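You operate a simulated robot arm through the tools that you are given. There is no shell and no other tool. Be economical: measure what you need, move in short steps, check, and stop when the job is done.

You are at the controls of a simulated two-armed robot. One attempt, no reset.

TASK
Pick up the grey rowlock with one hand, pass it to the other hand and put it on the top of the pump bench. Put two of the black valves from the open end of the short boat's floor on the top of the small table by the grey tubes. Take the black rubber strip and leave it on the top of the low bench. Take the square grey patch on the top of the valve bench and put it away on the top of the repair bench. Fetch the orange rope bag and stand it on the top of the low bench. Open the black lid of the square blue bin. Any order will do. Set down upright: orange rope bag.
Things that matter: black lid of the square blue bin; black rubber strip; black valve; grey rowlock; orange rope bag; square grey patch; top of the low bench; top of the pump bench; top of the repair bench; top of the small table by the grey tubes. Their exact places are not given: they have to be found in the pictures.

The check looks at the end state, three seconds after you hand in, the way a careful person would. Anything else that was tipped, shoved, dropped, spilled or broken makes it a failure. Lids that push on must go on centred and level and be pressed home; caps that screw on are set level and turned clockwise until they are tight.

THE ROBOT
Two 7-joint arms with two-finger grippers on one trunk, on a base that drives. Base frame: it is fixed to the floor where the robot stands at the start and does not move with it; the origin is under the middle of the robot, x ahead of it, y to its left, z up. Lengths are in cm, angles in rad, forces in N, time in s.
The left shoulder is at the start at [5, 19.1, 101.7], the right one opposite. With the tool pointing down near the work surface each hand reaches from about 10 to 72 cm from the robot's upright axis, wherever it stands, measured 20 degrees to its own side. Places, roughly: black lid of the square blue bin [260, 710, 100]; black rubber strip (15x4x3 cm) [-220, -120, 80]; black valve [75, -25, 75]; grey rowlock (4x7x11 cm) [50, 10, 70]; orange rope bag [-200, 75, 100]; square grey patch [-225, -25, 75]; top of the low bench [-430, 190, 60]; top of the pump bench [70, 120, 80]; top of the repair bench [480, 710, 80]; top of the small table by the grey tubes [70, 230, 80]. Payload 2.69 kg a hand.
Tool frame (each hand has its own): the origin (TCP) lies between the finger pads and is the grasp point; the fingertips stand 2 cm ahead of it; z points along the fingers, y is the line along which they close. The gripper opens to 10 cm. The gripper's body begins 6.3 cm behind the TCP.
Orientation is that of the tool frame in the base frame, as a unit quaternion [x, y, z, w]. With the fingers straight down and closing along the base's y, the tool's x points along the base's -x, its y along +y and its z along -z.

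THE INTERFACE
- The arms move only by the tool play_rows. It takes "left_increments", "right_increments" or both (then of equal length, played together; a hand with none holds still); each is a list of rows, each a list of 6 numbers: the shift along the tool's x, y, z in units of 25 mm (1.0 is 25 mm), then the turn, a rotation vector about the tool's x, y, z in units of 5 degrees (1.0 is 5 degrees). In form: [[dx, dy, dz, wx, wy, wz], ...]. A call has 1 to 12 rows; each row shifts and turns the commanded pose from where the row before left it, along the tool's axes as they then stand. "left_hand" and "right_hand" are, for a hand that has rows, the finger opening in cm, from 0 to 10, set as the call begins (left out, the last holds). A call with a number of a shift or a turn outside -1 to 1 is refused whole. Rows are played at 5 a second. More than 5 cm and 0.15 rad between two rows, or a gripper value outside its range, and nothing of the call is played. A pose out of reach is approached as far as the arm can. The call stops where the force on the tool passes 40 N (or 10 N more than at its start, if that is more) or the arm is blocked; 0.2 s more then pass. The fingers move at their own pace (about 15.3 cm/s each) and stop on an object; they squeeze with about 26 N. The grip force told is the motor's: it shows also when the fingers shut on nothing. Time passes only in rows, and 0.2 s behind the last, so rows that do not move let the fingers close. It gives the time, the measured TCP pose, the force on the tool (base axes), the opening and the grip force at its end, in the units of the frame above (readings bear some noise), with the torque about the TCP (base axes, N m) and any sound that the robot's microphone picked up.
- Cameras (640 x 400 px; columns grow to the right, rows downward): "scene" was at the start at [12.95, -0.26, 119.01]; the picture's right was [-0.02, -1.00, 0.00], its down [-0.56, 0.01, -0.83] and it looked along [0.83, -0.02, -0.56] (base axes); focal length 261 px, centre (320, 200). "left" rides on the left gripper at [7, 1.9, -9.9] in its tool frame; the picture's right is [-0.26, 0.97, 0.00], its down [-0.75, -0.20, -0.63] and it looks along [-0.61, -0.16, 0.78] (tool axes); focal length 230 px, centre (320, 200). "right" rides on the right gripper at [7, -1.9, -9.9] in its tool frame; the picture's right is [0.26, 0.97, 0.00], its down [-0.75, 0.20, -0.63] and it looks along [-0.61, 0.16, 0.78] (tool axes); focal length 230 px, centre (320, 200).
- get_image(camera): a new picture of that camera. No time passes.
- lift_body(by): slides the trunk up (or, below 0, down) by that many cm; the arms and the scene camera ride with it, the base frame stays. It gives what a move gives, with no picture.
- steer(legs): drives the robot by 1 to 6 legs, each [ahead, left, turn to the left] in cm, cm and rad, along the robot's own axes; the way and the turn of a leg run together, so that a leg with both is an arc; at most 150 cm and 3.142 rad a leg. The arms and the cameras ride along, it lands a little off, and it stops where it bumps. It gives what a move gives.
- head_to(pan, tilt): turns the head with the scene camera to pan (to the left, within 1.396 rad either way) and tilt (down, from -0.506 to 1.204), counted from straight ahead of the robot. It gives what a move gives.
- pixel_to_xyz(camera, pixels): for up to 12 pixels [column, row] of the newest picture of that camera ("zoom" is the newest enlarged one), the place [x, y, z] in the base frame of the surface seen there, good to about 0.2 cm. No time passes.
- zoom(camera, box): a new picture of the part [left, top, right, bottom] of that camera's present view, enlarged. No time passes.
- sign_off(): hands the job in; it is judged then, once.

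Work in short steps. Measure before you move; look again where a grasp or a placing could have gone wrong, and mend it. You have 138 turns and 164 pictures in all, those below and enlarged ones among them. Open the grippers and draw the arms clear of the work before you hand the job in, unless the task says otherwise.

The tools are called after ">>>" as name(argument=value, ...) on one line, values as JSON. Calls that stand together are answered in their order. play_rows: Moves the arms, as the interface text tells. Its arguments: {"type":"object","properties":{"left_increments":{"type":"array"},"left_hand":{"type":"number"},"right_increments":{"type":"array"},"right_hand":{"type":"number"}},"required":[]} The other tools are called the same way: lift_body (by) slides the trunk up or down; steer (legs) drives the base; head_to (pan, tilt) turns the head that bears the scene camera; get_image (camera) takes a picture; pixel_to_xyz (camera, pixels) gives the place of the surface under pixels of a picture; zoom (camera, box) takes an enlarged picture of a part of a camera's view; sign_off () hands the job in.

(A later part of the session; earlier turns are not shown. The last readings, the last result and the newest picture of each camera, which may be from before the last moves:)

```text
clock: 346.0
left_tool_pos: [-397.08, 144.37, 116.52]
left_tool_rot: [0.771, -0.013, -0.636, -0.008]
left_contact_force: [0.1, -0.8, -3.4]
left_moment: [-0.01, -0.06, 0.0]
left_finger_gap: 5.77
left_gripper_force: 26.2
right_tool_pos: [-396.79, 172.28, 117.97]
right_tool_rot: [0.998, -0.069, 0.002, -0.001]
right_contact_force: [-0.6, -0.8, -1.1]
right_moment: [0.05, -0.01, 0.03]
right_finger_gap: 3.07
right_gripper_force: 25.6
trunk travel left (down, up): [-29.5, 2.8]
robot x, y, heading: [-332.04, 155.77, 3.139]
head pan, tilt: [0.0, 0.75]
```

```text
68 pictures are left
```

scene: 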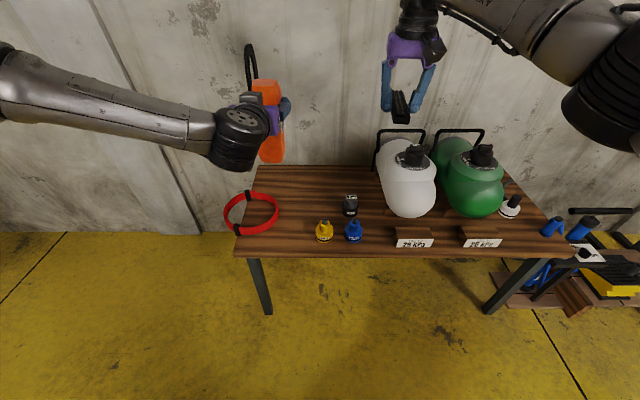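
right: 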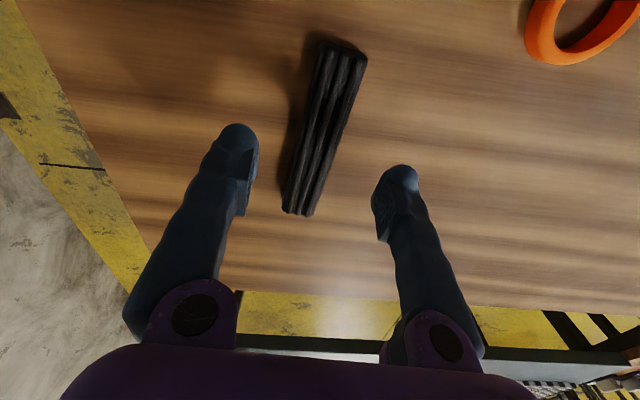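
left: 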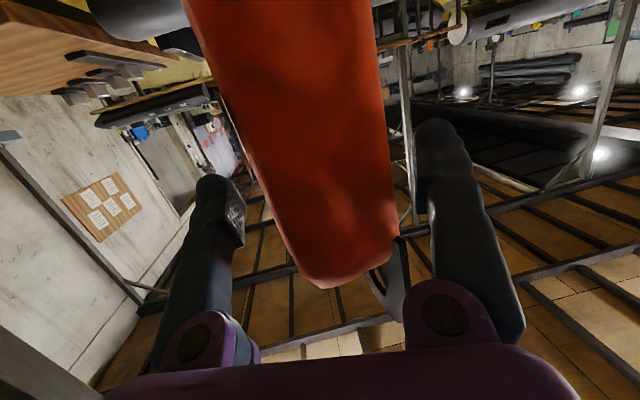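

Free space lies between the red coil and white jug near (310,185). I measure it.

>>> pixel_to_xyz(camera="scene", pixels=[[275, 185], [310, 185], [345, 180], [285, 215], [300, 235], [275, 240], [350, 198], [324, 225], [380, 205], [375, 235], [260, 170], [262, 215]])

>>> zoom(camera="scene", box=[210, 150, 450, 270])

```text
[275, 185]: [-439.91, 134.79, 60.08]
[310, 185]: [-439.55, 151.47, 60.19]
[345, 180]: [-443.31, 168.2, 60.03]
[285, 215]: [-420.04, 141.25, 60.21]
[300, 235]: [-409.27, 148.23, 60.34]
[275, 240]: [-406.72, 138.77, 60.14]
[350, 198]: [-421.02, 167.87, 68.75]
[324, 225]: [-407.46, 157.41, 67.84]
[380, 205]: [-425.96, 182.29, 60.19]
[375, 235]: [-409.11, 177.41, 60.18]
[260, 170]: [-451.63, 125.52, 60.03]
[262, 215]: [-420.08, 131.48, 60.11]
```

```text
2.67 times, centred on (330, 210) of scene
```

zoom: 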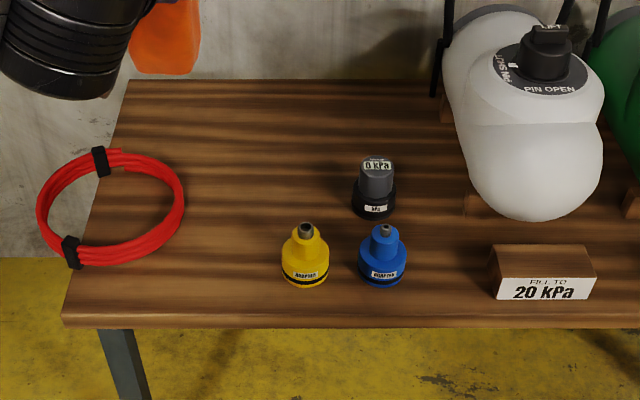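

Plan: strip at [-424,152] (x-aligned), bag at [-440,141]. I drive 30 closer at height, then lower the trunk 25.

>>> steer(legs=[[30, 0, 0]])

>>> lift_body(by=-25)

>>> get_image(camera="scene")

```text
clock: 348.1
left_tool_pos: [-426.88, 144.54, 116.68]
left_tool_rot: [0.771, -0.014, -0.636, -0.008]
left_contact_force: [-0.1, 0.2, -3.2]
left_moment: [0.02, 0.0, 0.05]
left_finger_gap: 5.74
left_gripper_force: 25.6
right_tool_pos: [-426.55, 172.27, 117.98]
right_tool_rot: [0.998, -0.07, 0.002, -0.002]
right_contact_force: [0.4, -0.1, -1.5]
right_moment: [0.0, 0.0, 0.0]
right_finger_gap: 3.11
right_gripper_force: 26.0
trunk travel left (down, up): [-29.5, 2.8]
robot x, y, heading: [-361.56, 155.77, 3.141]
head pan, tilt: [0.0, 0.75]
```

```text
clock: 350.7
left_tool_pos: [-426.77, 144.62, 91.72]
left_tool_rot: [0.771, -0.014, -0.636, -0.008]
left_contact_force: [0.0, -0.4, -3.7]
left_moment: [0.01, -0.07, 0.02]
left_finger_gap: 5.72
left_gripper_force: 26.3
right_tool_pos: [-426.5, 172.4, 93.04]
right_tool_rot: [0.998, -0.069, 0.001, 0.0]
right_contact_force: [0.0, 0.3, -1.2]
right_moment: [0.01, -0.03, -0.02]
right_finger_gap: 3.1
right_gripper_force: 26.0
trunk travel left (down, up): [-4.5, 27.8]
robot x, y, heading: [-361.67, 155.61, 3.144]
head pan, tilt: [0.0, 0.75]
```

```text
66 pictures are left
```

scene: 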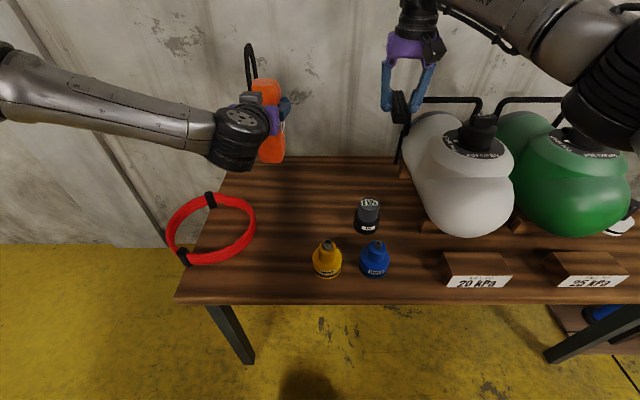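

I check the bag's bottom height relative to the hand, then place the bag first.

>>> zoom(camera="scene", box=[190, 30, 350, 180])

>>> pixel_to_xyz(camera="zoom", pixels=[[330, 345], [365, 330], [300, 345], [330, 300], [300, 140], [340, 160], [365, 300], [280, 345]])

```text
2.67 times, centred on (270, 105) of scene
```

zoom: 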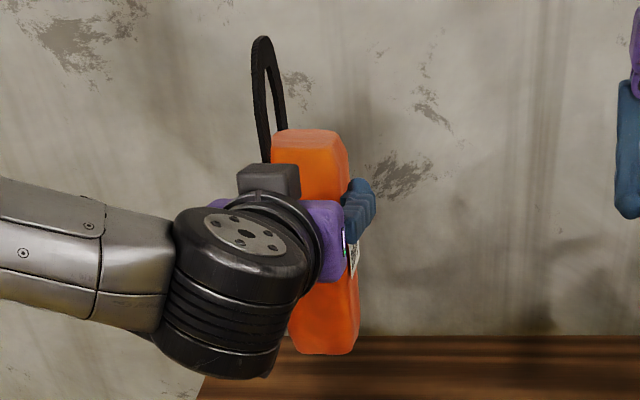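

```text
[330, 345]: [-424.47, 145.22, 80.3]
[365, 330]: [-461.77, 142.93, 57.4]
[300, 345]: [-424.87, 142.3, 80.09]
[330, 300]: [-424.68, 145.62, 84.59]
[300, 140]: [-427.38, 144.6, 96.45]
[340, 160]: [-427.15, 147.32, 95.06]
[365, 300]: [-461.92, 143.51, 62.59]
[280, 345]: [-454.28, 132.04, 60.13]
```

Bag hangs upright, bottom ≈12.3 below the TCP. I move it to [-440,140.5] and lower to TCP z≈74.

>>> play_rows(left_increments=[[0.3, 0.22, 0.815, 0, 0, 0], [0.6, 0.22, 0.815, 0, 0, 0], [0.8, 0.22, 0.815, 0, 0, 0], [0.8, 0.22, 0.815, 0, 0, 0], [0.8, 0.22, 0.815, 0, 0, 0], [0.8, 0.22, 0.815, 0, 0, 0], [0.8, 0.22, 0.815, 0, 0, 0], [0.8, 0.22, 0.815, 0, 0, 0], [0.3, 0, 0, 0, 0, 0], [0, 0, 0, 0, 0, 0]])

>>> get_image(camera="scene")

```text
clock: 352.9
left_tool_pos: [-439.0, 146.47, 80.82]
left_tool_rot: [0.773, -0.012, -0.635, -0.006]
left_contact_force: [0.2, 0.7, -2.3]
left_moment: [-0.04, -0.05, 0.06]
left_finger_gap: 5.71
left_gripper_force: 26.0
left hand out of reach, approached as far as the arm can: row 3, 4, 5, 6, 7, 8, 9
right_tool_pos: [-426.46, 172.29, 92.91]
right_tool_rot: [0.998, -0.07, 0.001, -0.001]
right_contact_force: [0.4, 0.5, -0.2]
right_moment: [-0.02, -0.05, 0.02]
right_finger_gap: 3.08
right_gripper_force: 25.7
trunk travel left (down, up): [-4.5, 27.8]
robot x, y, heading: [-361.49, 155.83, 3.139]
head pan, tilt: [0.0, 0.75]
```

```text
64 pictures are left
```

scene: 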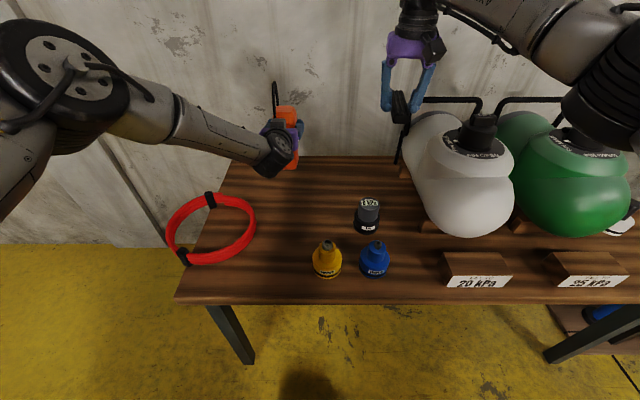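

Stuck partly from lateral/wrist limits. I strafe the base 5 cm left and lower the trunk its last 4.4, then try lowering the hand with less sideways offset.

>>> steer(legs=[[0, 6, 0]])

>>> lift_body(by=-4.4)

>>> play_rows(left_increments=[[0.2, -0.5, 0, 0, 0, 0], [0.2, -0.5, 0, 0, 0, 0], [0.2, -0.3, 0, 0, 0, 0], [0.3, 0, 0, 0, 0, 0], [0, 0, 0, 0, 0, 0]])

```text
clock: 354.1
left_tool_pos: [-438.96, 140.56, 80.77]
left_tool_rot: [0.773, -0.012, -0.634, -0.006]
left_contact_force: [0.9, 0.1, -2.5]
left_moment: [-0.01, -0.04, 0.0]
left_finger_gap: 5.71
left_gripper_force: 25.4
right_tool_pos: [-426.51, 166.31, 92.96]
right_tool_rot: [0.998, -0.07, 0.0, -0.001]
right_contact_force: [0.2, 0.0, -0.8]
right_moment: [-0.01, -0.01, 0.0]
right_finger_gap: 3.09
right_gripper_force: 26.4
trunk travel left (down, up): [-4.5, 27.8]
robot x, y, heading: [-361.81, 149.84, 3.142]
head pan, tilt: [0.0, 0.75]
```

```text
clock: 354.9
left_tool_pos: [-439.06, 140.54, 76.4]
left_tool_rot: [0.774, -0.012, -0.634, -0.006]
left_contact_force: [0.4, -0.1, -2.5]
left_moment: [-0.02, -0.07, -0.03]
left_finger_gap: 5.71
left_gripper_force: 26.2
right_tool_pos: [-426.47, 166.23, 88.62]
right_tool_rot: [0.998, -0.069, 0.001, -0.001]
right_contact_force: [0.5, -0.6, -0.9]
right_moment: [-0.01, -0.02, -0.04]
right_finger_gap: 3.08
right_gripper_force: 25.8
trunk travel left (down, up): [-0.1, 32.2]
robot x, y, heading: [-362.12, 149.76, 3.137]
head pan, tilt: [0.0, 0.75]
```

```text
clock: 356.1
left_tool_pos: [-438.49, 143.78, 74.04]
left_tool_rot: [0.773, -0.012, -0.634, -0.006]
left_contact_force: [-0.2, 0.3, -2.7]
left_moment: [-0.01, -0.03, 0.01]
left_finger_gap: 5.74
left_gripper_force: 26.5
right_tool_pos: [-426.48, 166.45, 88.51]
right_tool_rot: [0.998, -0.07, 0.001, 0.0]
right_contact_force: [0.5, 1.1, -1.3]
right_moment: [-0.03, -0.01, -0.04]
right_finger_gap: 3.07
right_gripper_force: 25.8
trunk travel left (down, up): [-0.1, 32.2]
robot x, y, heading: [-361.79, 149.7, 3.14]
head pan, tilt: [0.0, 0.75]
```

It works: z 74. I check the remaining gap under the bag.

>>> zoom(camera="scene", box=[210, 70, 370, 190])

>>> play_rows(left_increments=[[0.15, 0, 0, 0, 0, 0], [0.15, 0, 0, 0, 0, 0], [0, 0, 0, 0, 0, 0]])

>>> zoom(camera="scene", box=[210, 70, 370, 190])

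```text
3.33 times, centred on (290, 130) of scene
```

zoom: 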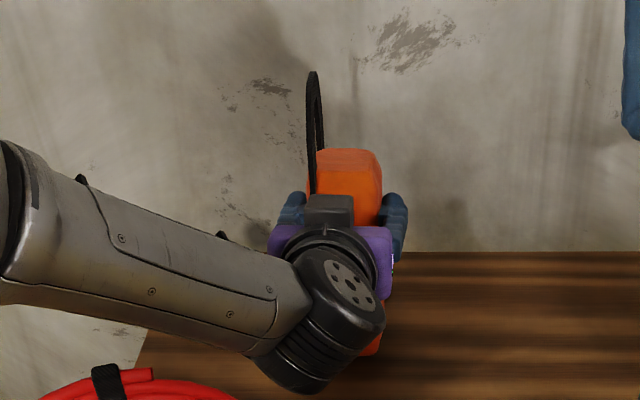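

```text
clock: 356.9
left_tool_pos: [-438.38, 143.76, 73.31]
left_tool_rot: [0.774, -0.012, -0.634, -0.006]
left_contact_force: [1.1, 0.2, -3.7]
left_moment: [-0.01, 0.01, 0.01]
left_finger_gap: 5.72
left_gripper_force: 26.2
right_tool_pos: [-426.54, 166.33, 88.61]
right_tool_rot: [0.998, -0.069, 0.001, -0.001]
right_contact_force: [-1.4, 0.6, -2.0]
right_moment: [0.01, 0.0, 0.02]
right_finger_gap: 3.08
right_gripper_force: 25.7
trunk travel left (down, up): [-0.1, 32.2]
robot x, y, heading: [-361.96, 150.03, 3.137]
head pan, tilt: [0.0, 0.75]
```

```text
3.33 times, centred on (290, 130) of scene
```

zoom: 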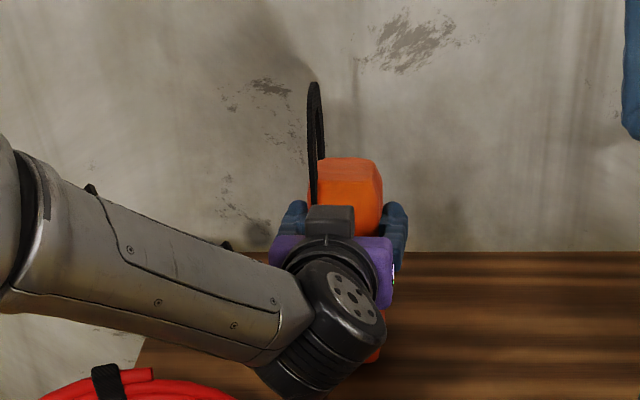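

Still hanging (−3.7 N). I lower in small steps until the vertical force unloads.

>>> play_rows(left_increments=[[0.1, 0, 0, 0, 0, 0], [0.1, 0, 0, 0, 0, 0], [0, 0, 0, 0, 0, 0]])

>>> play_rows(left_increments=[[0.08, 0, 0, 0, 0, 0], [0, 0, 0, 0, 0, 0]])

```text
clock: 357.7
left_tool_pos: [-438.39, 143.71, 73.13]
left_tool_rot: [0.772, -0.012, -0.635, -0.006]
left_contact_force: [2.0, 1.2, 3.2]
left_moment: [0.29, 0.08, -0.09]
left_finger_gap: 5.71
left_gripper_force: 25.6
right_tool_pos: [-426.44, 166.43, 88.61]
right_tool_rot: [0.998, -0.07, 0.001, -0.001]
right_contact_force: [0.2, 0.6, -1.3]
right_moment: [0.02, 0.01, 0.01]
right_finger_gap: 3.06
right_gripper_force: 26.7
trunk travel left (down, up): [-0.1, 32.2]
robot x, y, heading: [-361.85, 149.77, 3.138]
head pan, tilt: [0.0, 0.75]
```

```text
clock: 358.3
left_tool_pos: [-438.29, 143.74, 73.07]
left_tool_rot: [0.771, -0.012, -0.637, -0.006]
left_contact_force: [0.3, 0.6, 12.8]
left_moment: [0.59, 0.55, -0.04]
left_finger_gap: 5.74
left_gripper_force: 26.0
right_tool_pos: [-426.41, 166.33, 88.64]
right_tool_rot: [0.998, -0.07, 0.0, -0.001]
right_contact_force: [0.5, -0.4, -0.8]
right_moment: [-0.02, -0.02, -0.05]
right_finger_gap: 3.07
right_gripper_force: 26.0
trunk travel left (down, up): [-0.1, 32.2]
robot x, y, heading: [-361.83, 149.93, 3.137]
head pan, tilt: [0.0, 0.75]
```

Contact felt. I relax slightly, open to 8.5 and retract straight back 15 cm.

>>> play_rows(left_increments=[[-0.08, 0, 0, 0, 0, 0], [0, 0, 0, 0, 0, 0]])

>>> play_rows(left_increments=[[0, 0, 0, 0, 0, 0], [0, 0, 0, 0, 0, 0], [0, 0, 0, 0, 0, 0], [0, 0, -0.5, 0, 0, 0], [0, 0, -0.8, 0, 0, 0], [0, 0, -1, 0, 0, 0], [0, 0, -1, 0, 0, 0], [-0.3, 0, -1, 0, 0, 0], [-0.6, 0.4, -0.8, 0, 0, 0], [-1, 0.6, -0.5, 0, 0, 0], [-1, 0.6, 0, 0, 0, 0], [-1, 0.6, 0, 0, 0, 0]], left_hand=8.5)

>>> get_image(camera="scene")

```text
clock: 358.9
left_tool_pos: [-438.22, 143.92, 73.15]
left_tool_rot: [0.772, -0.011, -0.636, -0.005]
left_contact_force: [-4.3, 0.5, 10.9]
left_moment: [0.46, 0.87, 0.09]
left_finger_gap: 5.75
left_gripper_force: 26.1
right_tool_pos: [-426.47, 166.39, 88.64]
right_tool_rot: [0.998, -0.07, 0.001, 0.0]
right_contact_force: [-0.3, -0.4, -0.7]
right_moment: [-0.02, -0.01, 0.02]
right_finger_gap: 3.1
right_gripper_force: 26.0
trunk travel left (down, up): [-0.1, 32.2]
robot x, y, heading: [-361.86, 149.63, 3.134]
head pan, tilt: [0.0, 0.75]
```

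```text
clock: 361.5
left_tool_pos: [-426.51, 137.93, 85.31]
left_tool_rot: [0.773, -0.011, -0.634, -0.004]
left_contact_force: [0.7, -0.6, 0.0]
left_moment: [-0.01, -0.02, 0.02]
left_finger_gap: 8.5
left_gripper_force: 0.1
right_tool_pos: [-426.51, 166.34, 88.56]
right_tool_rot: [0.998, -0.069, 0.001, -0.001]
right_contact_force: [-0.2, -0.5, -0.5]
right_moment: [0.02, -0.02, 0.04]
right_finger_gap: 3.08
right_gripper_force: 26.3
trunk travel left (down, up): [-0.1, 32.2]
robot x, y, heading: [-361.66, 149.88, 3.14]
head pan, tilt: [0.0, 0.75]
```

```text
61 pictures are left
```

scene: 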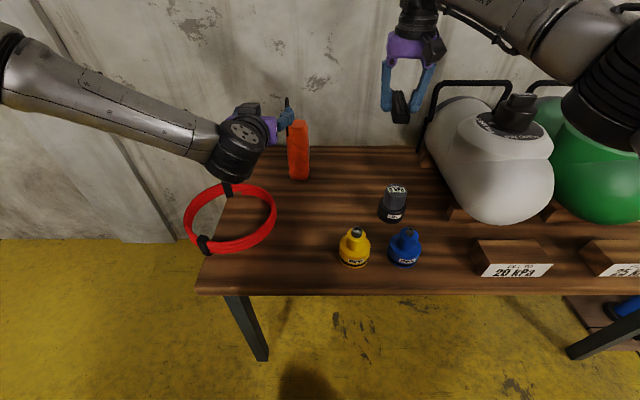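

The bag stands upright at (299,150). Left hand backs off further while the right moves over [-421,153] and starts down.

>>> play_rows(left_increments=[[-0.5, 0, -1, 0, 0, 0], [-0.5, 0, -1, 0, 0, 0], [-0.5, 0, -1, 0, 0, 0], [0, 0, 0, 0, 0, 0], [0, 0, 0, 0, 0, 0], [0, 0, 0, 0, 0, 0], [0, 0, 0, 0, 0, 0], [0, 0, 0, 0, 0, 0], [0, 0, 0, 0, 0, 0], [0, 0, 0, 0, 0, 0], [0, 0, 0, 0, 0, 0]], right_increments=[[0.58, 0.99, 0, 0, 0, 0], [0.58, 0.99, 0, 0, 0, 0], [0.58, 0.99, 0, 0, 0, 0], [0.58, 0.99, 0, 0, 0, 0], [0.58, 0.99, 0, 0, 0, 0], [0, 0, 1, 0, 0, 0], [0, 0, 1, 0, 0, 0], [0, 0, 1, 0, 0, 0], [0, 0, 1, 0, 0, 0], [0, 0, 1, 0, 0, 0], [0, 0, 1, 0, 0, 0]])

>>> zoom(camera="scene", box=[180, 60, 480, 280])

```text
clock: 363.9
left_tool_pos: [-419.98, 137.81, 90.57]
left_tool_rot: [0.773, -0.012, -0.635, -0.006]
left_contact_force: [-1.0, 0.9, 0.5]
left_moment: [0.02, -0.01, 0.01]
left_finger_gap: 8.5
left_gripper_force: 0.2
right_tool_pos: [-420.94, 153.15, 73.66]
right_tool_rot: [0.998, -0.069, 0.002, -0.001]
right_contact_force: [0.1, 0.1, -1.1]
right_moment: [-0.01, 0.0, -0.06]
right_finger_gap: 3.08
right_gripper_force: 26.2
trunk travel left (down, up): [-0.1, 32.2]
robot x, y, heading: [-361.68, 149.77, 3.137]
head pan, tilt: [0.0, 0.75]
```

```text
1.82 times, centred on (330, 170) of scene
```

zoom: 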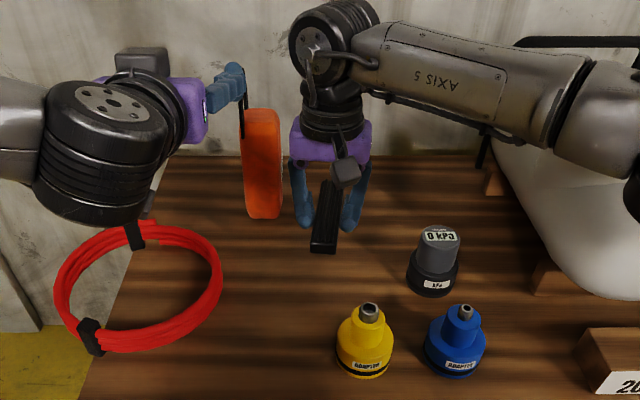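

Clear of everything. I lower 10.9 cm to the bench, release, and rise.

>>> play_rows(right_increments=[[0, 0, 0.9, 0, 0, 0], [0, 0, 0.9, 0, 0, 0], [0, 0, 0.9, 0, 0, 0], [0, 0, 0.9, 0, 0, 0], [0, 0, 0.5, 0, 0, 0], [0, 0, 0.28, 0, 0, 0], [0, 0, 0, 0, 0, 0]])

>>> play_rows(right_increments=[[0, 0, 0, 0, 0, 0], [0, 0, 0, 0, 0, 0], [0, 0, -0.6, 0, 0, 0], [0, 0, -1, 0, 0, 0], [0, 0, -1, 0, 0, 0], [0, 0, -1, 0, 0, 0], [0, 0, -1, 0, 0, 0], [0, 0, -1, 0, 0, 0], [0, 0, -1, 0, 0, 0], [0, 0, -1, 0, 0, 0], [0, 0, -1, 0, 0, 0]], right_hand=5)

>>> zoom(camera="scene", box=[180, 60, 480, 280])

```text
clock: 365.5
left_tool_pos: [-419.98, 137.82, 90.5]
left_tool_rot: [0.773, -0.012, -0.634, -0.005]
left_contact_force: [0.5, 0.6, 0.1]
left_moment: [0.02, 0.0, 0.02]
left_finger_gap: 8.53
left_gripper_force: 0.1
right_tool_pos: [-420.97, 153.12, 62.68]
right_tool_rot: [0.998, -0.07, 0.001, -0.001]
right_contact_force: [1.1, 0.1, 2.8]
right_moment: [-0.01, 0.23, -0.03]
right_finger_gap: 3.09
right_gripper_force: 25.7
trunk travel left (down, up): [-0.1, 32.2]
robot x, y, heading: [-361.51, 149.7, 3.139]
head pan, tilt: [0.0, 0.75]
```

```text
clock: 367.9
left_tool_pos: [-419.86, 137.76, 90.51]
left_tool_rot: [0.773, -0.013, -0.634, -0.007]
left_contact_force: [0.8, -0.4, 0.3]
left_moment: [0.0, -0.02, 0.01]
left_finger_gap: 8.51
left_gripper_force: 0.0
right_tool_pos: [-421.13, 152.99, 84.23]
right_tool_rot: [0.998, -0.07, 0.001, -0.001]
right_contact_force: [0.0, -0.6, -0.8]
right_moment: [-0.05, -0.03, 0.05]
right_finger_gap: 5.02
right_gripper_force: 0.1
trunk travel left (down, up): [-0.1, 32.2]
robot x, y, heading: [-361.41, 149.94, 3.138]
head pan, tilt: [0.0, 0.75]
```

```text
1.82 times, centred on (330, 170) of scene
```

zoom: 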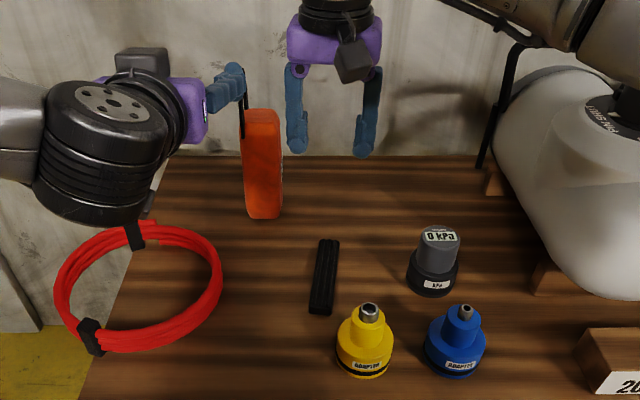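

Strip and bag are placed. I raise the trunk, back off, turn to +x, and drive to the valve bench for the patch.

>>> lift_body(by=20)

>>> steer(legs=[[-48, 0, 0], [0, 150, 0], [0, 35, 0], [0, 0, 3.141]])

>>> play_rows(left_increments=[[0, 0, 0, 0, 1, 0], [0, 0, 0, 0, 1, 0], [0, 0, 0, 0, 1, 0], [0, 0, 0, 0, 1, 0], [0, 0, 0, 0, 1, 0], [0, 0, 0, 0, 1, 0], [0, 0, 0, 0, 1, 0], [0, 0, 0, 0, 1, 0], [0, 0, 0, 0, 1, 0], [0, 0, 0, 0, 1, 0], [0, 0, 0, 0, 1, 0], [0, 0, 0, 0, 1, 0]])

>>> play_rows(left_increments=[[0, 0, 0, 0, 1, 0], [0, 0, 0, 0, 1, 0], [0, 0, 0, 0, 1, 0], [0, 0, 0, 0, 0.9, 0]])

>>> head_to(pan=0.0, tilt=0.6)

>>> get_image(camera="scene")

```text
clock: 370.1
left_tool_pos: [-420.0, 137.8, 110.48]
left_tool_rot: [0.773, -0.011, -0.634, -0.005]
left_contact_force: [-0.1, 0.1, -0.8]
left_moment: [-0.03, 0.03, -0.01]
left_finger_gap: 8.51
left_gripper_force: 0.1
right_tool_pos: [-421.18, 153.12, 104.13]
right_tool_rot: [0.998, -0.07, 0.001, -0.001]
right_contact_force: [0.3, 0.5, -0.5]
right_moment: [-0.03, 0.01, -0.03]
right_finger_gap: 5.01
right_gripper_force: 0.1
trunk travel left (down, up): [-20.1, 12.2]
robot x, y, heading: [-361.89, 149.78, 3.135]
head pan, tilt: [0.0, 0.75]
```

```text
clock: 396.3
left_tool_pos: [-256.55, -21.03, 110.39]
left_tool_rot: [0.008, 0.773, -0.003, 0.635]
left_contact_force: [-0.4, -0.3, -0.5]
left_moment: [0.03, 0.04, 0.01]
left_finger_gap: 8.51
left_gripper_force: 0.0
right_tool_pos: [-255.08, -36.22, 104.19]
right_tool_rot: [0.064, 0.998, -0.001, -0.001]
right_contact_force: [-0.9, 0.4, -0.5]
right_moment: [0.02, -0.01, 0.05]
right_finger_gap: 4.98
right_gripper_force: 0.1
trunk travel left (down, up): [-20.1, 12.2]
robot x, y, heading: [-314.54, -33.41, 0.008]
head pan, tilt: [0.0, 0.75]
```

```text
clock: 398.9
left_tool_pos: [-256.51, -21.07, 110.38]
left_tool_rot: [0.007, 0.987, 0.002, 0.161]
left_contact_force: [-0.6, 0.0, -0.1]
left_moment: [-0.01, -0.01, 0.01]
left_finger_gap: 8.48
left_gripper_force: 0.0
right_tool_pos: [-255.22, -36.23, 104.06]
right_tool_rot: [0.064, 0.998, 0.0, 0.0]
right_contact_force: [0.1, 0.0, 0.0]
right_moment: [0.03, 0.02, 0.0]
right_finger_gap: 4.97
right_gripper_force: 0.0
trunk travel left (down, up): [-20.1, 12.2]
robot x, y, heading: [-314.54, -33.45, 0.01]
head pan, tilt: [0.0, 0.75]
```

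```text
clock: 399.9
left_tool_pos: [-256.45, -21.14, 110.52]
left_tool_rot: [0.007, 1.0, 0.003, -0.008]
left_contact_force: [-0.5, 0.5, 0.5]
left_moment: [0.0, 0.01, 0.0]
left_finger_gap: 8.52
left_gripper_force: 0.1
right_tool_pos: [-255.05, -36.26, 104.22]
right_tool_rot: [0.063, 0.998, -0.001, -0.001]
right_contact_force: [-0.3, 0.1, -0.2]
right_moment: [0.0, 0.01, 0.02]
right_finger_gap: 5.0
right_gripper_force: 0.1
trunk travel left (down, up): [-20.1, 12.2]
robot x, y, heading: [-314.54, -33.71, 0.013]
head pan, tilt: [0.0, 0.75]
```

```text
clock: 400.6
left_tool_pos: [-256.31, -21.14, 110.46]
left_tool_rot: [0.008, 1.0, 0.003, -0.007]
left_contact_force: [-0.7, 0.1, 0.1]
left_moment: [-0.04, 0.0, 0.0]
left_finger_gap: 8.53
left_gripper_force: 0.1
right_tool_pos: [-255.18, -36.22, 104.17]
right_tool_rot: [0.064, 0.998, 0.0, -0.001]
right_contact_force: [0.5, -0.7, -0.7]
right_moment: [-0.04, -0.03, 0.03]
right_finger_gap: 5.0
right_gripper_force: 0.1
trunk travel left (down, up): [-20.1, 12.2]
robot x, y, heading: [-314.24, -33.75, 0.012]
head pan, tilt: [0.0, 0.6]
```

```text
58 pictures are left
```

scene: 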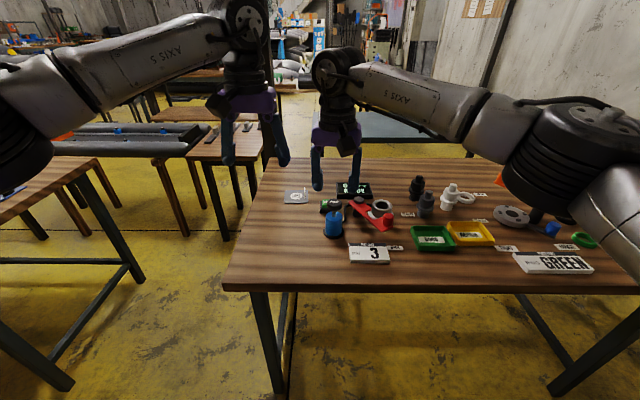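

The grey square patch is at (297,196) with a small knob. I zoom and measure.

>>> zoom(camera="scene", box=[260, 165, 360, 235])

>>> pixel_to_xyz(camera="zoom", pixels=[[170, 170], [200, 150], [240, 150], [300, 150], [235, 235], [150, 235], [255, 185], [230, 170], [320, 235]])

```text
5.71 times, centred on (310, 200) of scene
```

zoom: 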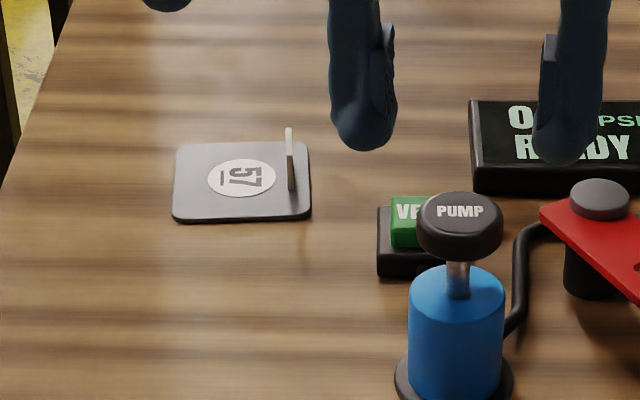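

```text
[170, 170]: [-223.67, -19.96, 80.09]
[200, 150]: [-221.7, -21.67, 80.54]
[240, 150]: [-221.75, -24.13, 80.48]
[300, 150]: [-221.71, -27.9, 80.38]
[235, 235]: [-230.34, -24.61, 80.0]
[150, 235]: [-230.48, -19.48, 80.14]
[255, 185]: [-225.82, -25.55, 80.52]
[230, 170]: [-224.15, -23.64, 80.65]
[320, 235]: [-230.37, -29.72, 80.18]
```

The patch has an upright tab near (290,160) in the zoom. I measure tab and the neighbouring pump.

>>> pixel_to_xyz(camera="zoom", pixels=[[289, 140], [290, 160], [291, 185], [287, 132], [293, 135], [460, 225], [425, 240], [500, 225], [460, 300], [420, 200], [380, 240]])

>>> steer(legs=[[28, 10, -0.012]])

>>> head_to(pan=0.0, tilt=0.85)

>>> get_image(camera="scene")

```text
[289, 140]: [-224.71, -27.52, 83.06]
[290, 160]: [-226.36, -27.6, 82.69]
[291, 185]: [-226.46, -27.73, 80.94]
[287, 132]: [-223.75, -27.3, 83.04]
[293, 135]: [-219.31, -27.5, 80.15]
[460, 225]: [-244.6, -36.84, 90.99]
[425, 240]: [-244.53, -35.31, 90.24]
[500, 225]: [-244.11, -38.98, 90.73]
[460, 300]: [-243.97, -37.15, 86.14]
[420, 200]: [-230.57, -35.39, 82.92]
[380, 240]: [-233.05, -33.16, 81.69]
```

```text
clock: 402.4
left_tool_pos: [-234.3, -14.18, 110.56]
left_tool_rot: [0.015, 1.0, 0.004, -0.008]
left_contact_force: [-0.4, -0.7, 0.0]
left_moment: [0.03, -0.06, 0.01]
left_finger_gap: 8.51
left_gripper_force: 0.0
right_tool_pos: [-233.27, -29.61, 104.15]
right_tool_rot: [0.073, 0.997, -0.001, -0.001]
right_contact_force: [-0.5, -0.1, 0.4]
right_moment: [0.0, -0.06, 0.01]
right_finger_gap: 4.98
right_gripper_force: 0.0
trunk travel left (down, up): [-20.1, 12.2]
robot x, y, heading: [-292.18, -25.61, -0.012]
head pan, tilt: [0.0, 0.6]
stopped in leg 1: the robot was blocked; the commanded pose is now the measured one
```

```text
clock: 403.2
left_tool_pos: [-234.24, -14.18, 110.31]
left_tool_rot: [0.014, 1.0, 0.003, -0.009]
left_contact_force: [1.4, -0.9, 0.1]
left_moment: [-0.01, -0.01, 0.0]
left_finger_gap: 8.47
left_gripper_force: 0.1
right_tool_pos: [-233.12, -29.4, 104.0]
right_tool_rot: [0.074, 0.997, -0.001, -0.001]
right_contact_force: [-0.7, -0.6, -0.6]
right_moment: [0.0, -0.01, -0.02]
right_finger_gap: 5.01
right_gripper_force: 0.0
trunk travel left (down, up): [-20.1, 12.2]
robot x, y, heading: [-292.57, -25.36, -0.009]
head pan, tilt: [0.0, 0.85]
```

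```text
56 pictures are left
```

scene: 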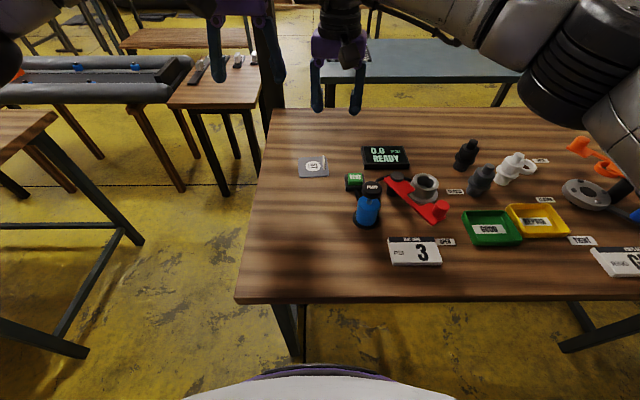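

Base touches the bench's corner leg. I back 1, move right 12 (clear of the leg), ahead 8, and will use the left hand.

>>> steer(legs=[[-1, -13, 0.01], [8, 0, 0]])

>>> zoom(camera="scene", box=[180, 100, 380, 250])

```text
clock: 405.7
left_tool_pos: [-228.15, -26.78, 110.22]
left_tool_rot: [0.008, 1.0, 0.003, -0.008]
left_contact_force: [0.2, 0.3, 0.0]
left_moment: [0.02, -0.07, 0.0]
left_finger_gap: 8.51
left_gripper_force: 0.1
right_tool_pos: [-227.05, -42.26, 104.08]
right_tool_rot: [0.068, 0.998, -0.001, -0.002]
right_contact_force: [-0.4, 0.6, 0.5]
right_moment: [0.02, -0.04, 0.03]
right_finger_gap: 5.0
right_gripper_force: 0.1
trunk travel left (down, up): [-20.1, 12.2]
robot x, y, heading: [-286.37, -39.11, -0.0]
head pan, tilt: [0.0, 0.85]
stopped in leg 2: the robot was blocked; the commanded pose is now the measured one
```

```text
2.67 times, centred on (280, 175) of scene
```

zoom: 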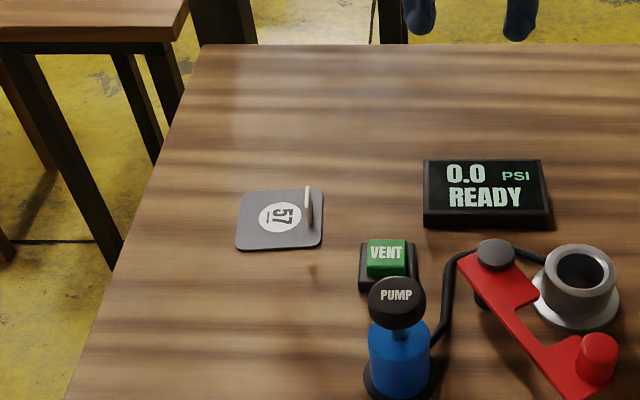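

Tab at [-225.2,-27.6], top 83.1. Left hand descends to z 90 with opening 4 and I verify.

>>> play_rows(left_increments=[[-0.133, -0.036, 0.9, 0, 0, 0], [-0.133, -0.036, 0.9, 0, 0, 0], [-0.133, -0.036, 0.9, 0, 0, 0], [-0.133, -0.036, 0.9, 0, 0, 0], [-0.133, -0.036, 0.9, 0, 0, 0], [-0.133, -0.036, 0.9, 0, 0, 0], [-0.133, -0.036, 0.9, 0, 0, 0], [-0.133, -0.036, 0.9, 0, 0, 0], [-0.133, -0.036, 0.9, 0, 0, 0], [0, 0, 0, 0, 0, 0]], left_hand=4)

>>> get_image(camera="left")

```text
clock: 407.9
left_tool_pos: [-225.47, -27.58, 89.91]
left_tool_rot: [0.008, 1.0, 0.004, -0.009]
left_contact_force: [-0.6, 0.2, 0.2]
left_moment: [-0.01, 0.0, -0.02]
left_finger_gap: 4.02
left_gripper_force: 0.0
right_tool_pos: [-227.01, -42.19, 103.98]
right_tool_rot: [0.068, 0.998, -0.001, -0.001]
right_contact_force: [-0.6, 0.6, 1.1]
right_moment: [0.0, -0.01, 0.02]
right_finger_gap: 4.99
right_gripper_force: 0.1
trunk travel left (down, up): [-20.1, 12.2]
robot x, y, heading: [-286.3, -38.93, -0.001]
head pan, tilt: [0.0, 0.85]
```

```text
54 pictures are left
```

left: 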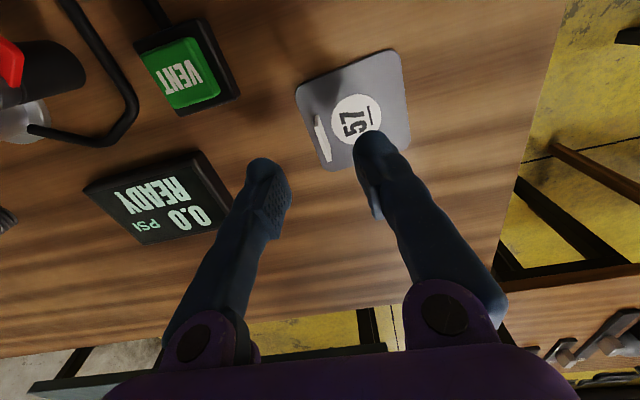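

The tab is at (323,138), between the fingers. Verify, descend 6.9 cm and close.

>>> pixel_to_xyz(camera="left", pixels=[[318, 120], [323, 138], [329, 157]])

>>> play_rows(left_increments=[[0, 0, 0.8, 0, 0, 0], [0, 0, 0.8, 0, 0, 0], [0, 0, 0.8, 0, 0, 0], [0, 0, 0.36, 0, 0, 0], [0, 0, 0, 0, 0, 0]])

>>> play_rows(left_increments=[[0, 0, 0, 0, 0, 0], [0, 0, 0, 0, 0, 0], [0, 0, 0, 0, 0, 0]], left_hand=0)

```text
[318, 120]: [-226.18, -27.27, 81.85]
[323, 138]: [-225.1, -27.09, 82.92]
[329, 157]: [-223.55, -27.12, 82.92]
```

```text
clock: 409.1
left_tool_pos: [-225.56, -27.32, 82.91]
left_tool_rot: [0.008, 1.0, 0.003, -0.009]
left_contact_force: [0.8, 0.1, -0.5]
left_moment: [-0.06, 0.06, -0.02]
left_finger_gap: 4.0
left_gripper_force: 0.0
right_tool_pos: [-226.96, -42.15, 104.07]
right_tool_rot: [0.068, 0.998, -0.002, -0.003]
right_contact_force: [0.2, -0.2, -1.0]
right_moment: [0.0, -0.01, 0.0]
right_finger_gap: 5.0
right_gripper_force: 0.1
trunk travel left (down, up): [-20.1, 12.2]
robot x, y, heading: [-286.31, -39.03, -0.001]
head pan, tilt: [0.0, 0.85]
```

```text
clock: 409.9
left_tool_pos: [-225.59, -27.43, 82.95]
left_tool_rot: [0.008, 1.0, 0.004, -0.01]
left_contact_force: [0.3, 0.7, -0.3]
left_moment: [0.0, -0.02, -0.01]
left_finger_gap: 0.61
left_gripper_force: 25.9
right_tool_pos: [-227.07, -42.24, 104.13]
right_tool_rot: [0.068, 0.998, -0.002, -0.001]
right_contact_force: [-0.6, 0.2, -0.3]
right_moment: [0.0, -0.03, 0.02]
right_finger_gap: 4.97
right_gripper_force: 0.0
trunk travel left (down, up): [-20.1, 12.2]
robot x, y, heading: [-286.15, -38.9, 0.003]
head pan, tilt: [0.0, 0.85]
```

Gripped the tab (0.61). Lift 20 cm and check with the camera.

>>> play_rows(left_increments=[[0, 0, -0.5, 0, 0, 0], [0, 0, -0.9, 0, 0, 0], [0, 0, -0.9, 0, 0, 0], [0, 0, -0.9, 0, 0, 0], [0, 0, -0.9, 0, 0, 0], [0, 0, -0.9, 0, 0, 0], [0, 0, -0.9, 0, 0, 0], [0, 0, -0.9, 0, 0, 0], [0, 0, -0.9, 0, 0, 0], [0, 0, -0.9, 0, 0, 0]])

>>> get_image(camera="left")

```text
clock: 412.1
left_tool_pos: [-225.16, -27.51, 104.54]
left_tool_rot: [0.009, 1.0, 0.003, -0.009]
left_contact_force: [-0.6, -1.1, -0.5]
left_moment: [0.0, 0.02, 0.0]
left_finger_gap: 0.62
left_gripper_force: 25.8
right_tool_pos: [-227.11, -42.21, 104.06]
right_tool_rot: [0.068, 0.998, -0.003, -0.002]
right_contact_force: [-0.6, -0.3, -0.3]
right_moment: [-0.01, 0.0, -0.02]
right_finger_gap: 5.0
right_gripper_force: 0.1
trunk travel left (down, up): [-20.1, 12.2]
robot x, y, heading: [-286.31, -39.26, -0.003]
head pan, tilt: [0.0, 0.85]
```

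```text
53 pictures are left
```

left: 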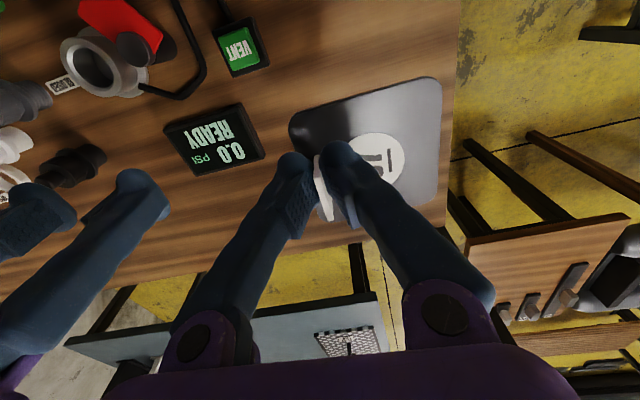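

Patch held. I raise the trunk 8, back out and return through the south corridor to the main aisle.

>>> lift_body(by=8)

>>> steer(legs=[[-44, 0, 0], [0, -150, 0], [0, -3, 0], [150, 0, 0], [145, 0, 0]])

```text
clock: 413.3
left_tool_pos: [-225.26, -27.56, 112.43]
left_tool_rot: [0.008, 1.0, 0.004, -0.01]
left_contact_force: [-0.3, -0.4, -0.1]
left_moment: [-0.03, 0.0, -0.01]
left_finger_gap: 0.6
left_gripper_force: 26.1
right_tool_pos: [-227.05, -42.11, 111.99]
right_tool_rot: [0.067, 0.998, -0.002, -0.003]
right_contact_force: [0.7, -0.2, 0.5]
right_moment: [-0.02, 0.0, 0.0]
right_finger_gap: 5.02
right_gripper_force: 0.0
trunk travel left (down, up): [-28.1, 4.2]
robot x, y, heading: [-286.58, -38.77, -0.001]
head pan, tilt: [0.0, 0.85]
```

```text
clock: 443.1
left_tool_pos: [26.14, -179.05, 112.47]
left_tool_rot: [0.01, 1.0, 0.004, -0.009]
left_contact_force: [-0.7, -1.4, -1.9]
left_moment: [-0.02, 0.0, 0.03]
left_finger_gap: 0.58
left_gripper_force: 25.9
right_tool_pos: [24.28, -193.66, 112.02]
right_tool_rot: [0.071, 0.997, -0.002, -0.002]
right_contact_force: [0.1, -0.6, -0.7]
right_moment: [-0.01, -0.02, 0.01]
right_finger_gap: 4.99
right_gripper_force: 0.1
trunk travel left (down, up): [-28.1, 4.2]
robot x, y, heading: [-35.04, -190.24, -0.007]
head pan, tilt: [0.0, 0.85]
```

Out in the aisle. I drive north (left) 4×150 to y≈410.

>>> steer(legs=[[0, 0, 0.009], [0, 150, 0], [0, 150, 0], [0, 150, 0], [0, 150, 0]])

>>> head_to(pan=0.5, tilt=0.3)

>>> get_image(camera="scene")

```text
clock: 495.4
left_tool_pos: [20.07, 421.69, 112.54]
left_tool_rot: [-0.002, 1.0, 0.004, -0.01]
left_contact_force: [-0.4, -0.2, -1.2]
left_moment: [0.0, 0.0, 0.0]
left_finger_gap: 0.59
left_gripper_force: 25.8
right_tool_pos: [18.53, 406.9, 111.91]
right_tool_rot: [0.058, 0.998, -0.001, -0.002]
right_contact_force: [-0.4, -0.3, 0.3]
right_moment: [0.0, 0.03, 0.01]
right_finger_gap: 5.01
right_gripper_force: 0.0
trunk travel left (down, up): [-28.1, 4.2]
robot x, y, heading: [-41.28, 408.81, 0.021]
head pan, tilt: [0.0, 0.85]
```

```text
clock: 496.4
left_tool_pos: [20.03, 421.73, 112.5]
left_tool_rot: [-0.003, 1.0, 0.004, -0.01]
left_contact_force: [0.8, 1.1, 0.4]
left_moment: [0.0, 0.02, 0.04]
left_finger_gap: 0.61
left_gripper_force: 26.2
right_tool_pos: [18.54, 407.1, 112.13]
right_tool_rot: [0.059, 0.998, -0.002, -0.002]
right_contact_force: [0.1, 0.4, 0.0]
right_moment: [0.02, -0.02, 0.0]
right_finger_gap: 5.0
right_gripper_force: 0.1
trunk travel left (down, up): [-28.1, 4.2]
robot x, y, heading: [-40.69, 408.98, 0.027]
head pan, tilt: [0.499, 0.3]
```

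```text
52 pictures are left
```

scene: 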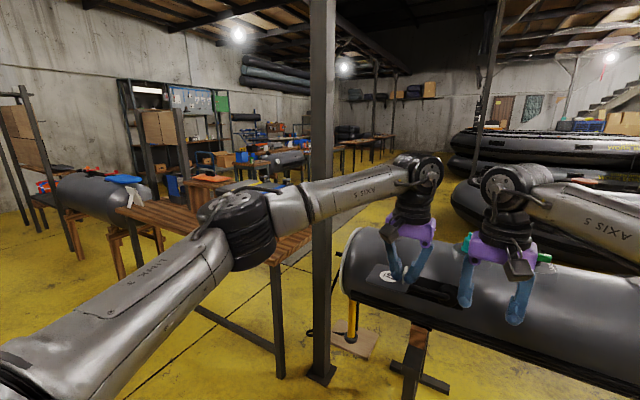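

I measure points to map: column (322,360), table (200,215), distant benches near (250,160).

>>> pixel_to_xyz(camera="scene", pixels=[[320, 370], [160, 210], [300, 240], [190, 180], [260, 165], [210, 155], [300, 140], [350, 150], [355, 250], [290, 265], [240, 185], [380, 170]])

>>> zoom(camera="scene", box=[120, 80, 440, 280])

```text
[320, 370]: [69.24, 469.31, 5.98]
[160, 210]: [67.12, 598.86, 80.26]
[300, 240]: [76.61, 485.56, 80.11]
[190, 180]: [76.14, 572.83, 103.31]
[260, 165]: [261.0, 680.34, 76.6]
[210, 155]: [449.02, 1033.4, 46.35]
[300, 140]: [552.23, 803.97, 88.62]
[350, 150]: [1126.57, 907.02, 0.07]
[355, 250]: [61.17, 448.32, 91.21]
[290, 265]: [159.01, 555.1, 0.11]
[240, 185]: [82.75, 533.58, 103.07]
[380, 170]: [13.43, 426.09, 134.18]
```

```text
2.00 times, centred on (280, 180) of scene
```

zoom: 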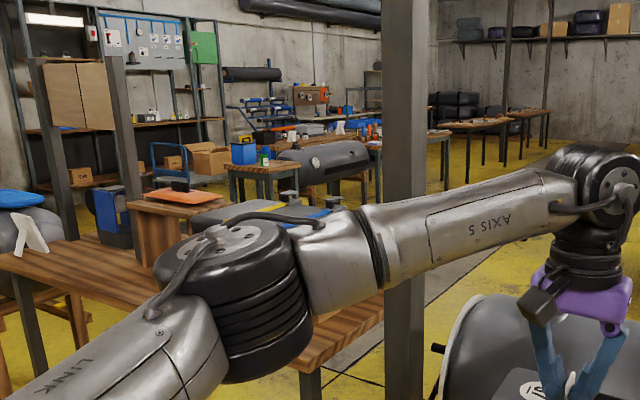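

I look further left for a gap to the east side.

>>> head_to(pan=1.15, tilt=0.35)

>>> get_image(camera="scene")

>>> pixel_to_xyz(camera="scene", pixels=[[300, 180], [350, 200], [250, 200], [200, 200], [400, 180], [150, 200], [300, 230], [350, 250], [100, 180], [420, 230]])

```text
clock: 497.4
left_tool_pos: [20.15, 421.76, 112.41]
left_tool_rot: [-0.003, 1.0, 0.003, -0.009]
left_contact_force: [0.8, -0.7, -0.7]
left_moment: [-0.01, 0.0, -0.03]
left_finger_gap: 0.6
left_gripper_force: 26.5
right_tool_pos: [18.68, 407.13, 111.96]
right_tool_rot: [0.058, 0.998, -0.001, -0.002]
right_contact_force: [-0.2, 0.1, -0.4]
right_moment: [0.02, 0.01, 0.05]
right_finger_gap: 5.02
right_gripper_force: 0.2
trunk travel left (down, up): [-28.1, 4.2]
robot x, y, heading: [-40.79, 408.64, 0.02]
head pan, tilt: [1.15, 0.351]
```

```text
50 pictures are left
```

scene: 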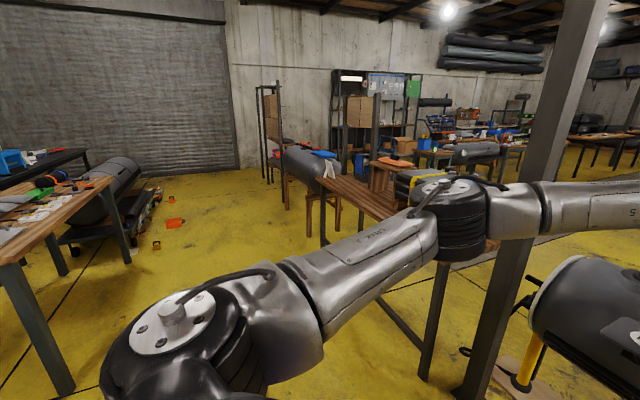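

```text
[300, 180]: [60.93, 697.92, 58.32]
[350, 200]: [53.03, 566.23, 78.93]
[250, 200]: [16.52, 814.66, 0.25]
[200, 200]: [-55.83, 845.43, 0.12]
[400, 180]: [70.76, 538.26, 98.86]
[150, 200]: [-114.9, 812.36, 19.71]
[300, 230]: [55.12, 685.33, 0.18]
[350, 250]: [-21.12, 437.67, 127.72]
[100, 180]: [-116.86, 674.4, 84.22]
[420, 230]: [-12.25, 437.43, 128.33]
```

The row continues; the north end (y≈800+) seems open. I drive 150+150 further north and look east.

>>> steer(legs=[[0, 0, -0.02], [0, 150, 0], [0, 150, 0], [0, 100, 0]])

>>> head_to(pan=0.1, tilt=0.35)

>>> get_image(camera="scene")

>>> pixel_to_xyz(camera="scene", pixels=[[320, 300], [250, 250], [400, 250], [320, 220], [450, 220], [200, 220], [500, 180], [550, 250], [150, 250], [320, 180], [380, 180], [260, 180]])

```text
clock: 532.6
left_tool_pos: [29.8, 818.23, 112.44]
left_tool_rot: [0.029, 1.0, 0.004, -0.01]
left_contact_force: [-1.0, -0.2, 0.1]
left_moment: [-0.01, 0.03, -0.02]
left_finger_gap: 0.6
left_gripper_force: 26.3
right_tool_pos: [27.41, 803.59, 112.03]
right_tool_rot: [0.089, 0.996, -0.002, -0.001]
right_contact_force: [0.2, 0.6, -0.4]
right_moment: [-0.02, 0.05, -0.02]
right_finger_gap: 4.99
right_gripper_force: 0.1
trunk travel left (down, up): [-28.1, 4.2]
robot x, y, heading: [-31.58, 809.25, -0.034]
head pan, tilt: [1.15, 0.351]
```

```text
clock: 534.0
left_tool_pos: [29.77, 818.12, 112.44]
left_tool_rot: [0.03, 1.0, 0.004, -0.01]
left_contact_force: [0.2, -0.1, -0.7]
left_moment: [0.01, 0.02, 0.03]
left_finger_gap: 0.6
left_gripper_force: 26.1
right_tool_pos: [27.28, 803.57, 112.09]
right_tool_rot: [0.09, 0.996, -0.001, -0.002]
right_contact_force: [-0.9, -0.3, -0.6]
right_moment: [-0.05, 0.01, 0.01]
right_finger_gap: 5.02
right_gripper_force: 0.0
trunk travel left (down, up): [-28.1, 4.2]
robot x, y, heading: [-31.59, 809.42, -0.044]
head pan, tilt: [0.099, 0.351]
```

```text
49 pictures are left
```

scene: 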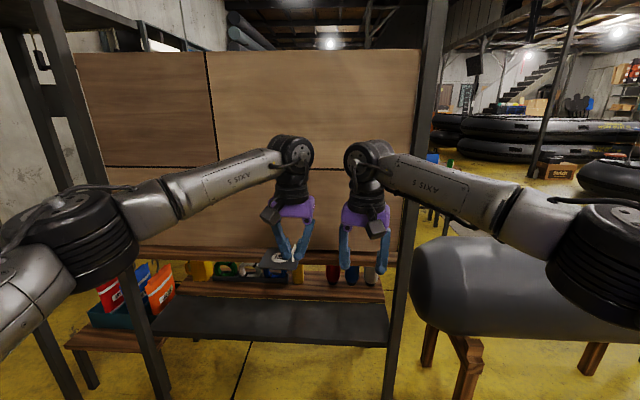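

```text
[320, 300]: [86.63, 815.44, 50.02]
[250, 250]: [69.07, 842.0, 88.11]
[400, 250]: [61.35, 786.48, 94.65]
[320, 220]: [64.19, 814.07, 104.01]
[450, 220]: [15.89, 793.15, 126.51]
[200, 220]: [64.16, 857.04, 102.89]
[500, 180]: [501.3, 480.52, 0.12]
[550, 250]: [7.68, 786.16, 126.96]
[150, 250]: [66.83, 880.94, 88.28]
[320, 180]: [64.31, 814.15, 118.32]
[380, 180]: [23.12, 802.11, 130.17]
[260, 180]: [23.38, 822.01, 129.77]
```

A rack blocks here (x≈64, y 786–885). I look left of it.

>>> head_to(pan=0.95, tilt=0.3)

>>> get_image(camera="scene")

>>> pixel_to_xyz(camera="scene", pixels=[[320, 250], [250, 200], [400, 250], [320, 150], [450, 150], [200, 220], [380, 300], [280, 220], [350, 200], [420, 200], [470, 120], [300, 100]])

```text
clock: 535.1
left_tool_pos: [29.77, 818.23, 112.49]
left_tool_rot: [0.029, 1.0, 0.004, -0.01]
left_contact_force: [-0.5, -0.1, -0.8]
left_moment: [0.04, 0.01, 0.01]
left_finger_gap: 0.6
left_gripper_force: 25.6
right_tool_pos: [27.38, 803.65, 112.07]
right_tool_rot: [0.089, 0.996, -0.002, -0.002]
right_contact_force: [0.2, -0.5, -0.2]
right_moment: [0.03, 0.06, 0.02]
right_finger_gap: 5.0
right_gripper_force: 0.0
trunk travel left (down, up): [-28.1, 4.2]
robot x, y, heading: [-31.91, 809.41, -0.042]
head pan, tilt: [0.949, 0.3]
```

```text
48 pictures are left
```

scene: 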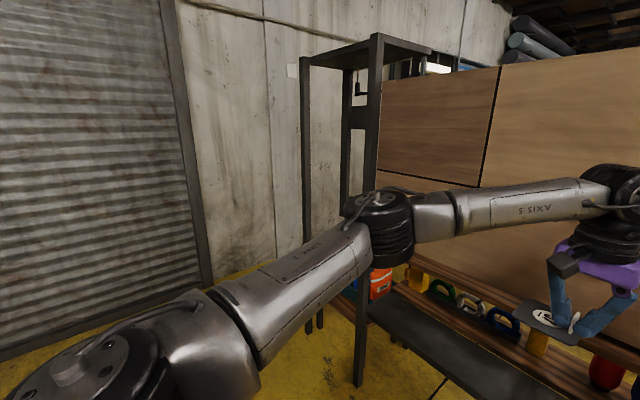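

```text
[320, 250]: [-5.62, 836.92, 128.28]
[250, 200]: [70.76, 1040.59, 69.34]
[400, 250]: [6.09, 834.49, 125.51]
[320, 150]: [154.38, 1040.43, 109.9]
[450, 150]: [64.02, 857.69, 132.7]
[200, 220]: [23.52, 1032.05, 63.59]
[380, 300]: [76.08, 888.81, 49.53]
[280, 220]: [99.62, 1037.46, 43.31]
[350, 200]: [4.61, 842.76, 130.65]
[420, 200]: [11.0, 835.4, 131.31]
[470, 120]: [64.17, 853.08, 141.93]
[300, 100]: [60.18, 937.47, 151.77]
```

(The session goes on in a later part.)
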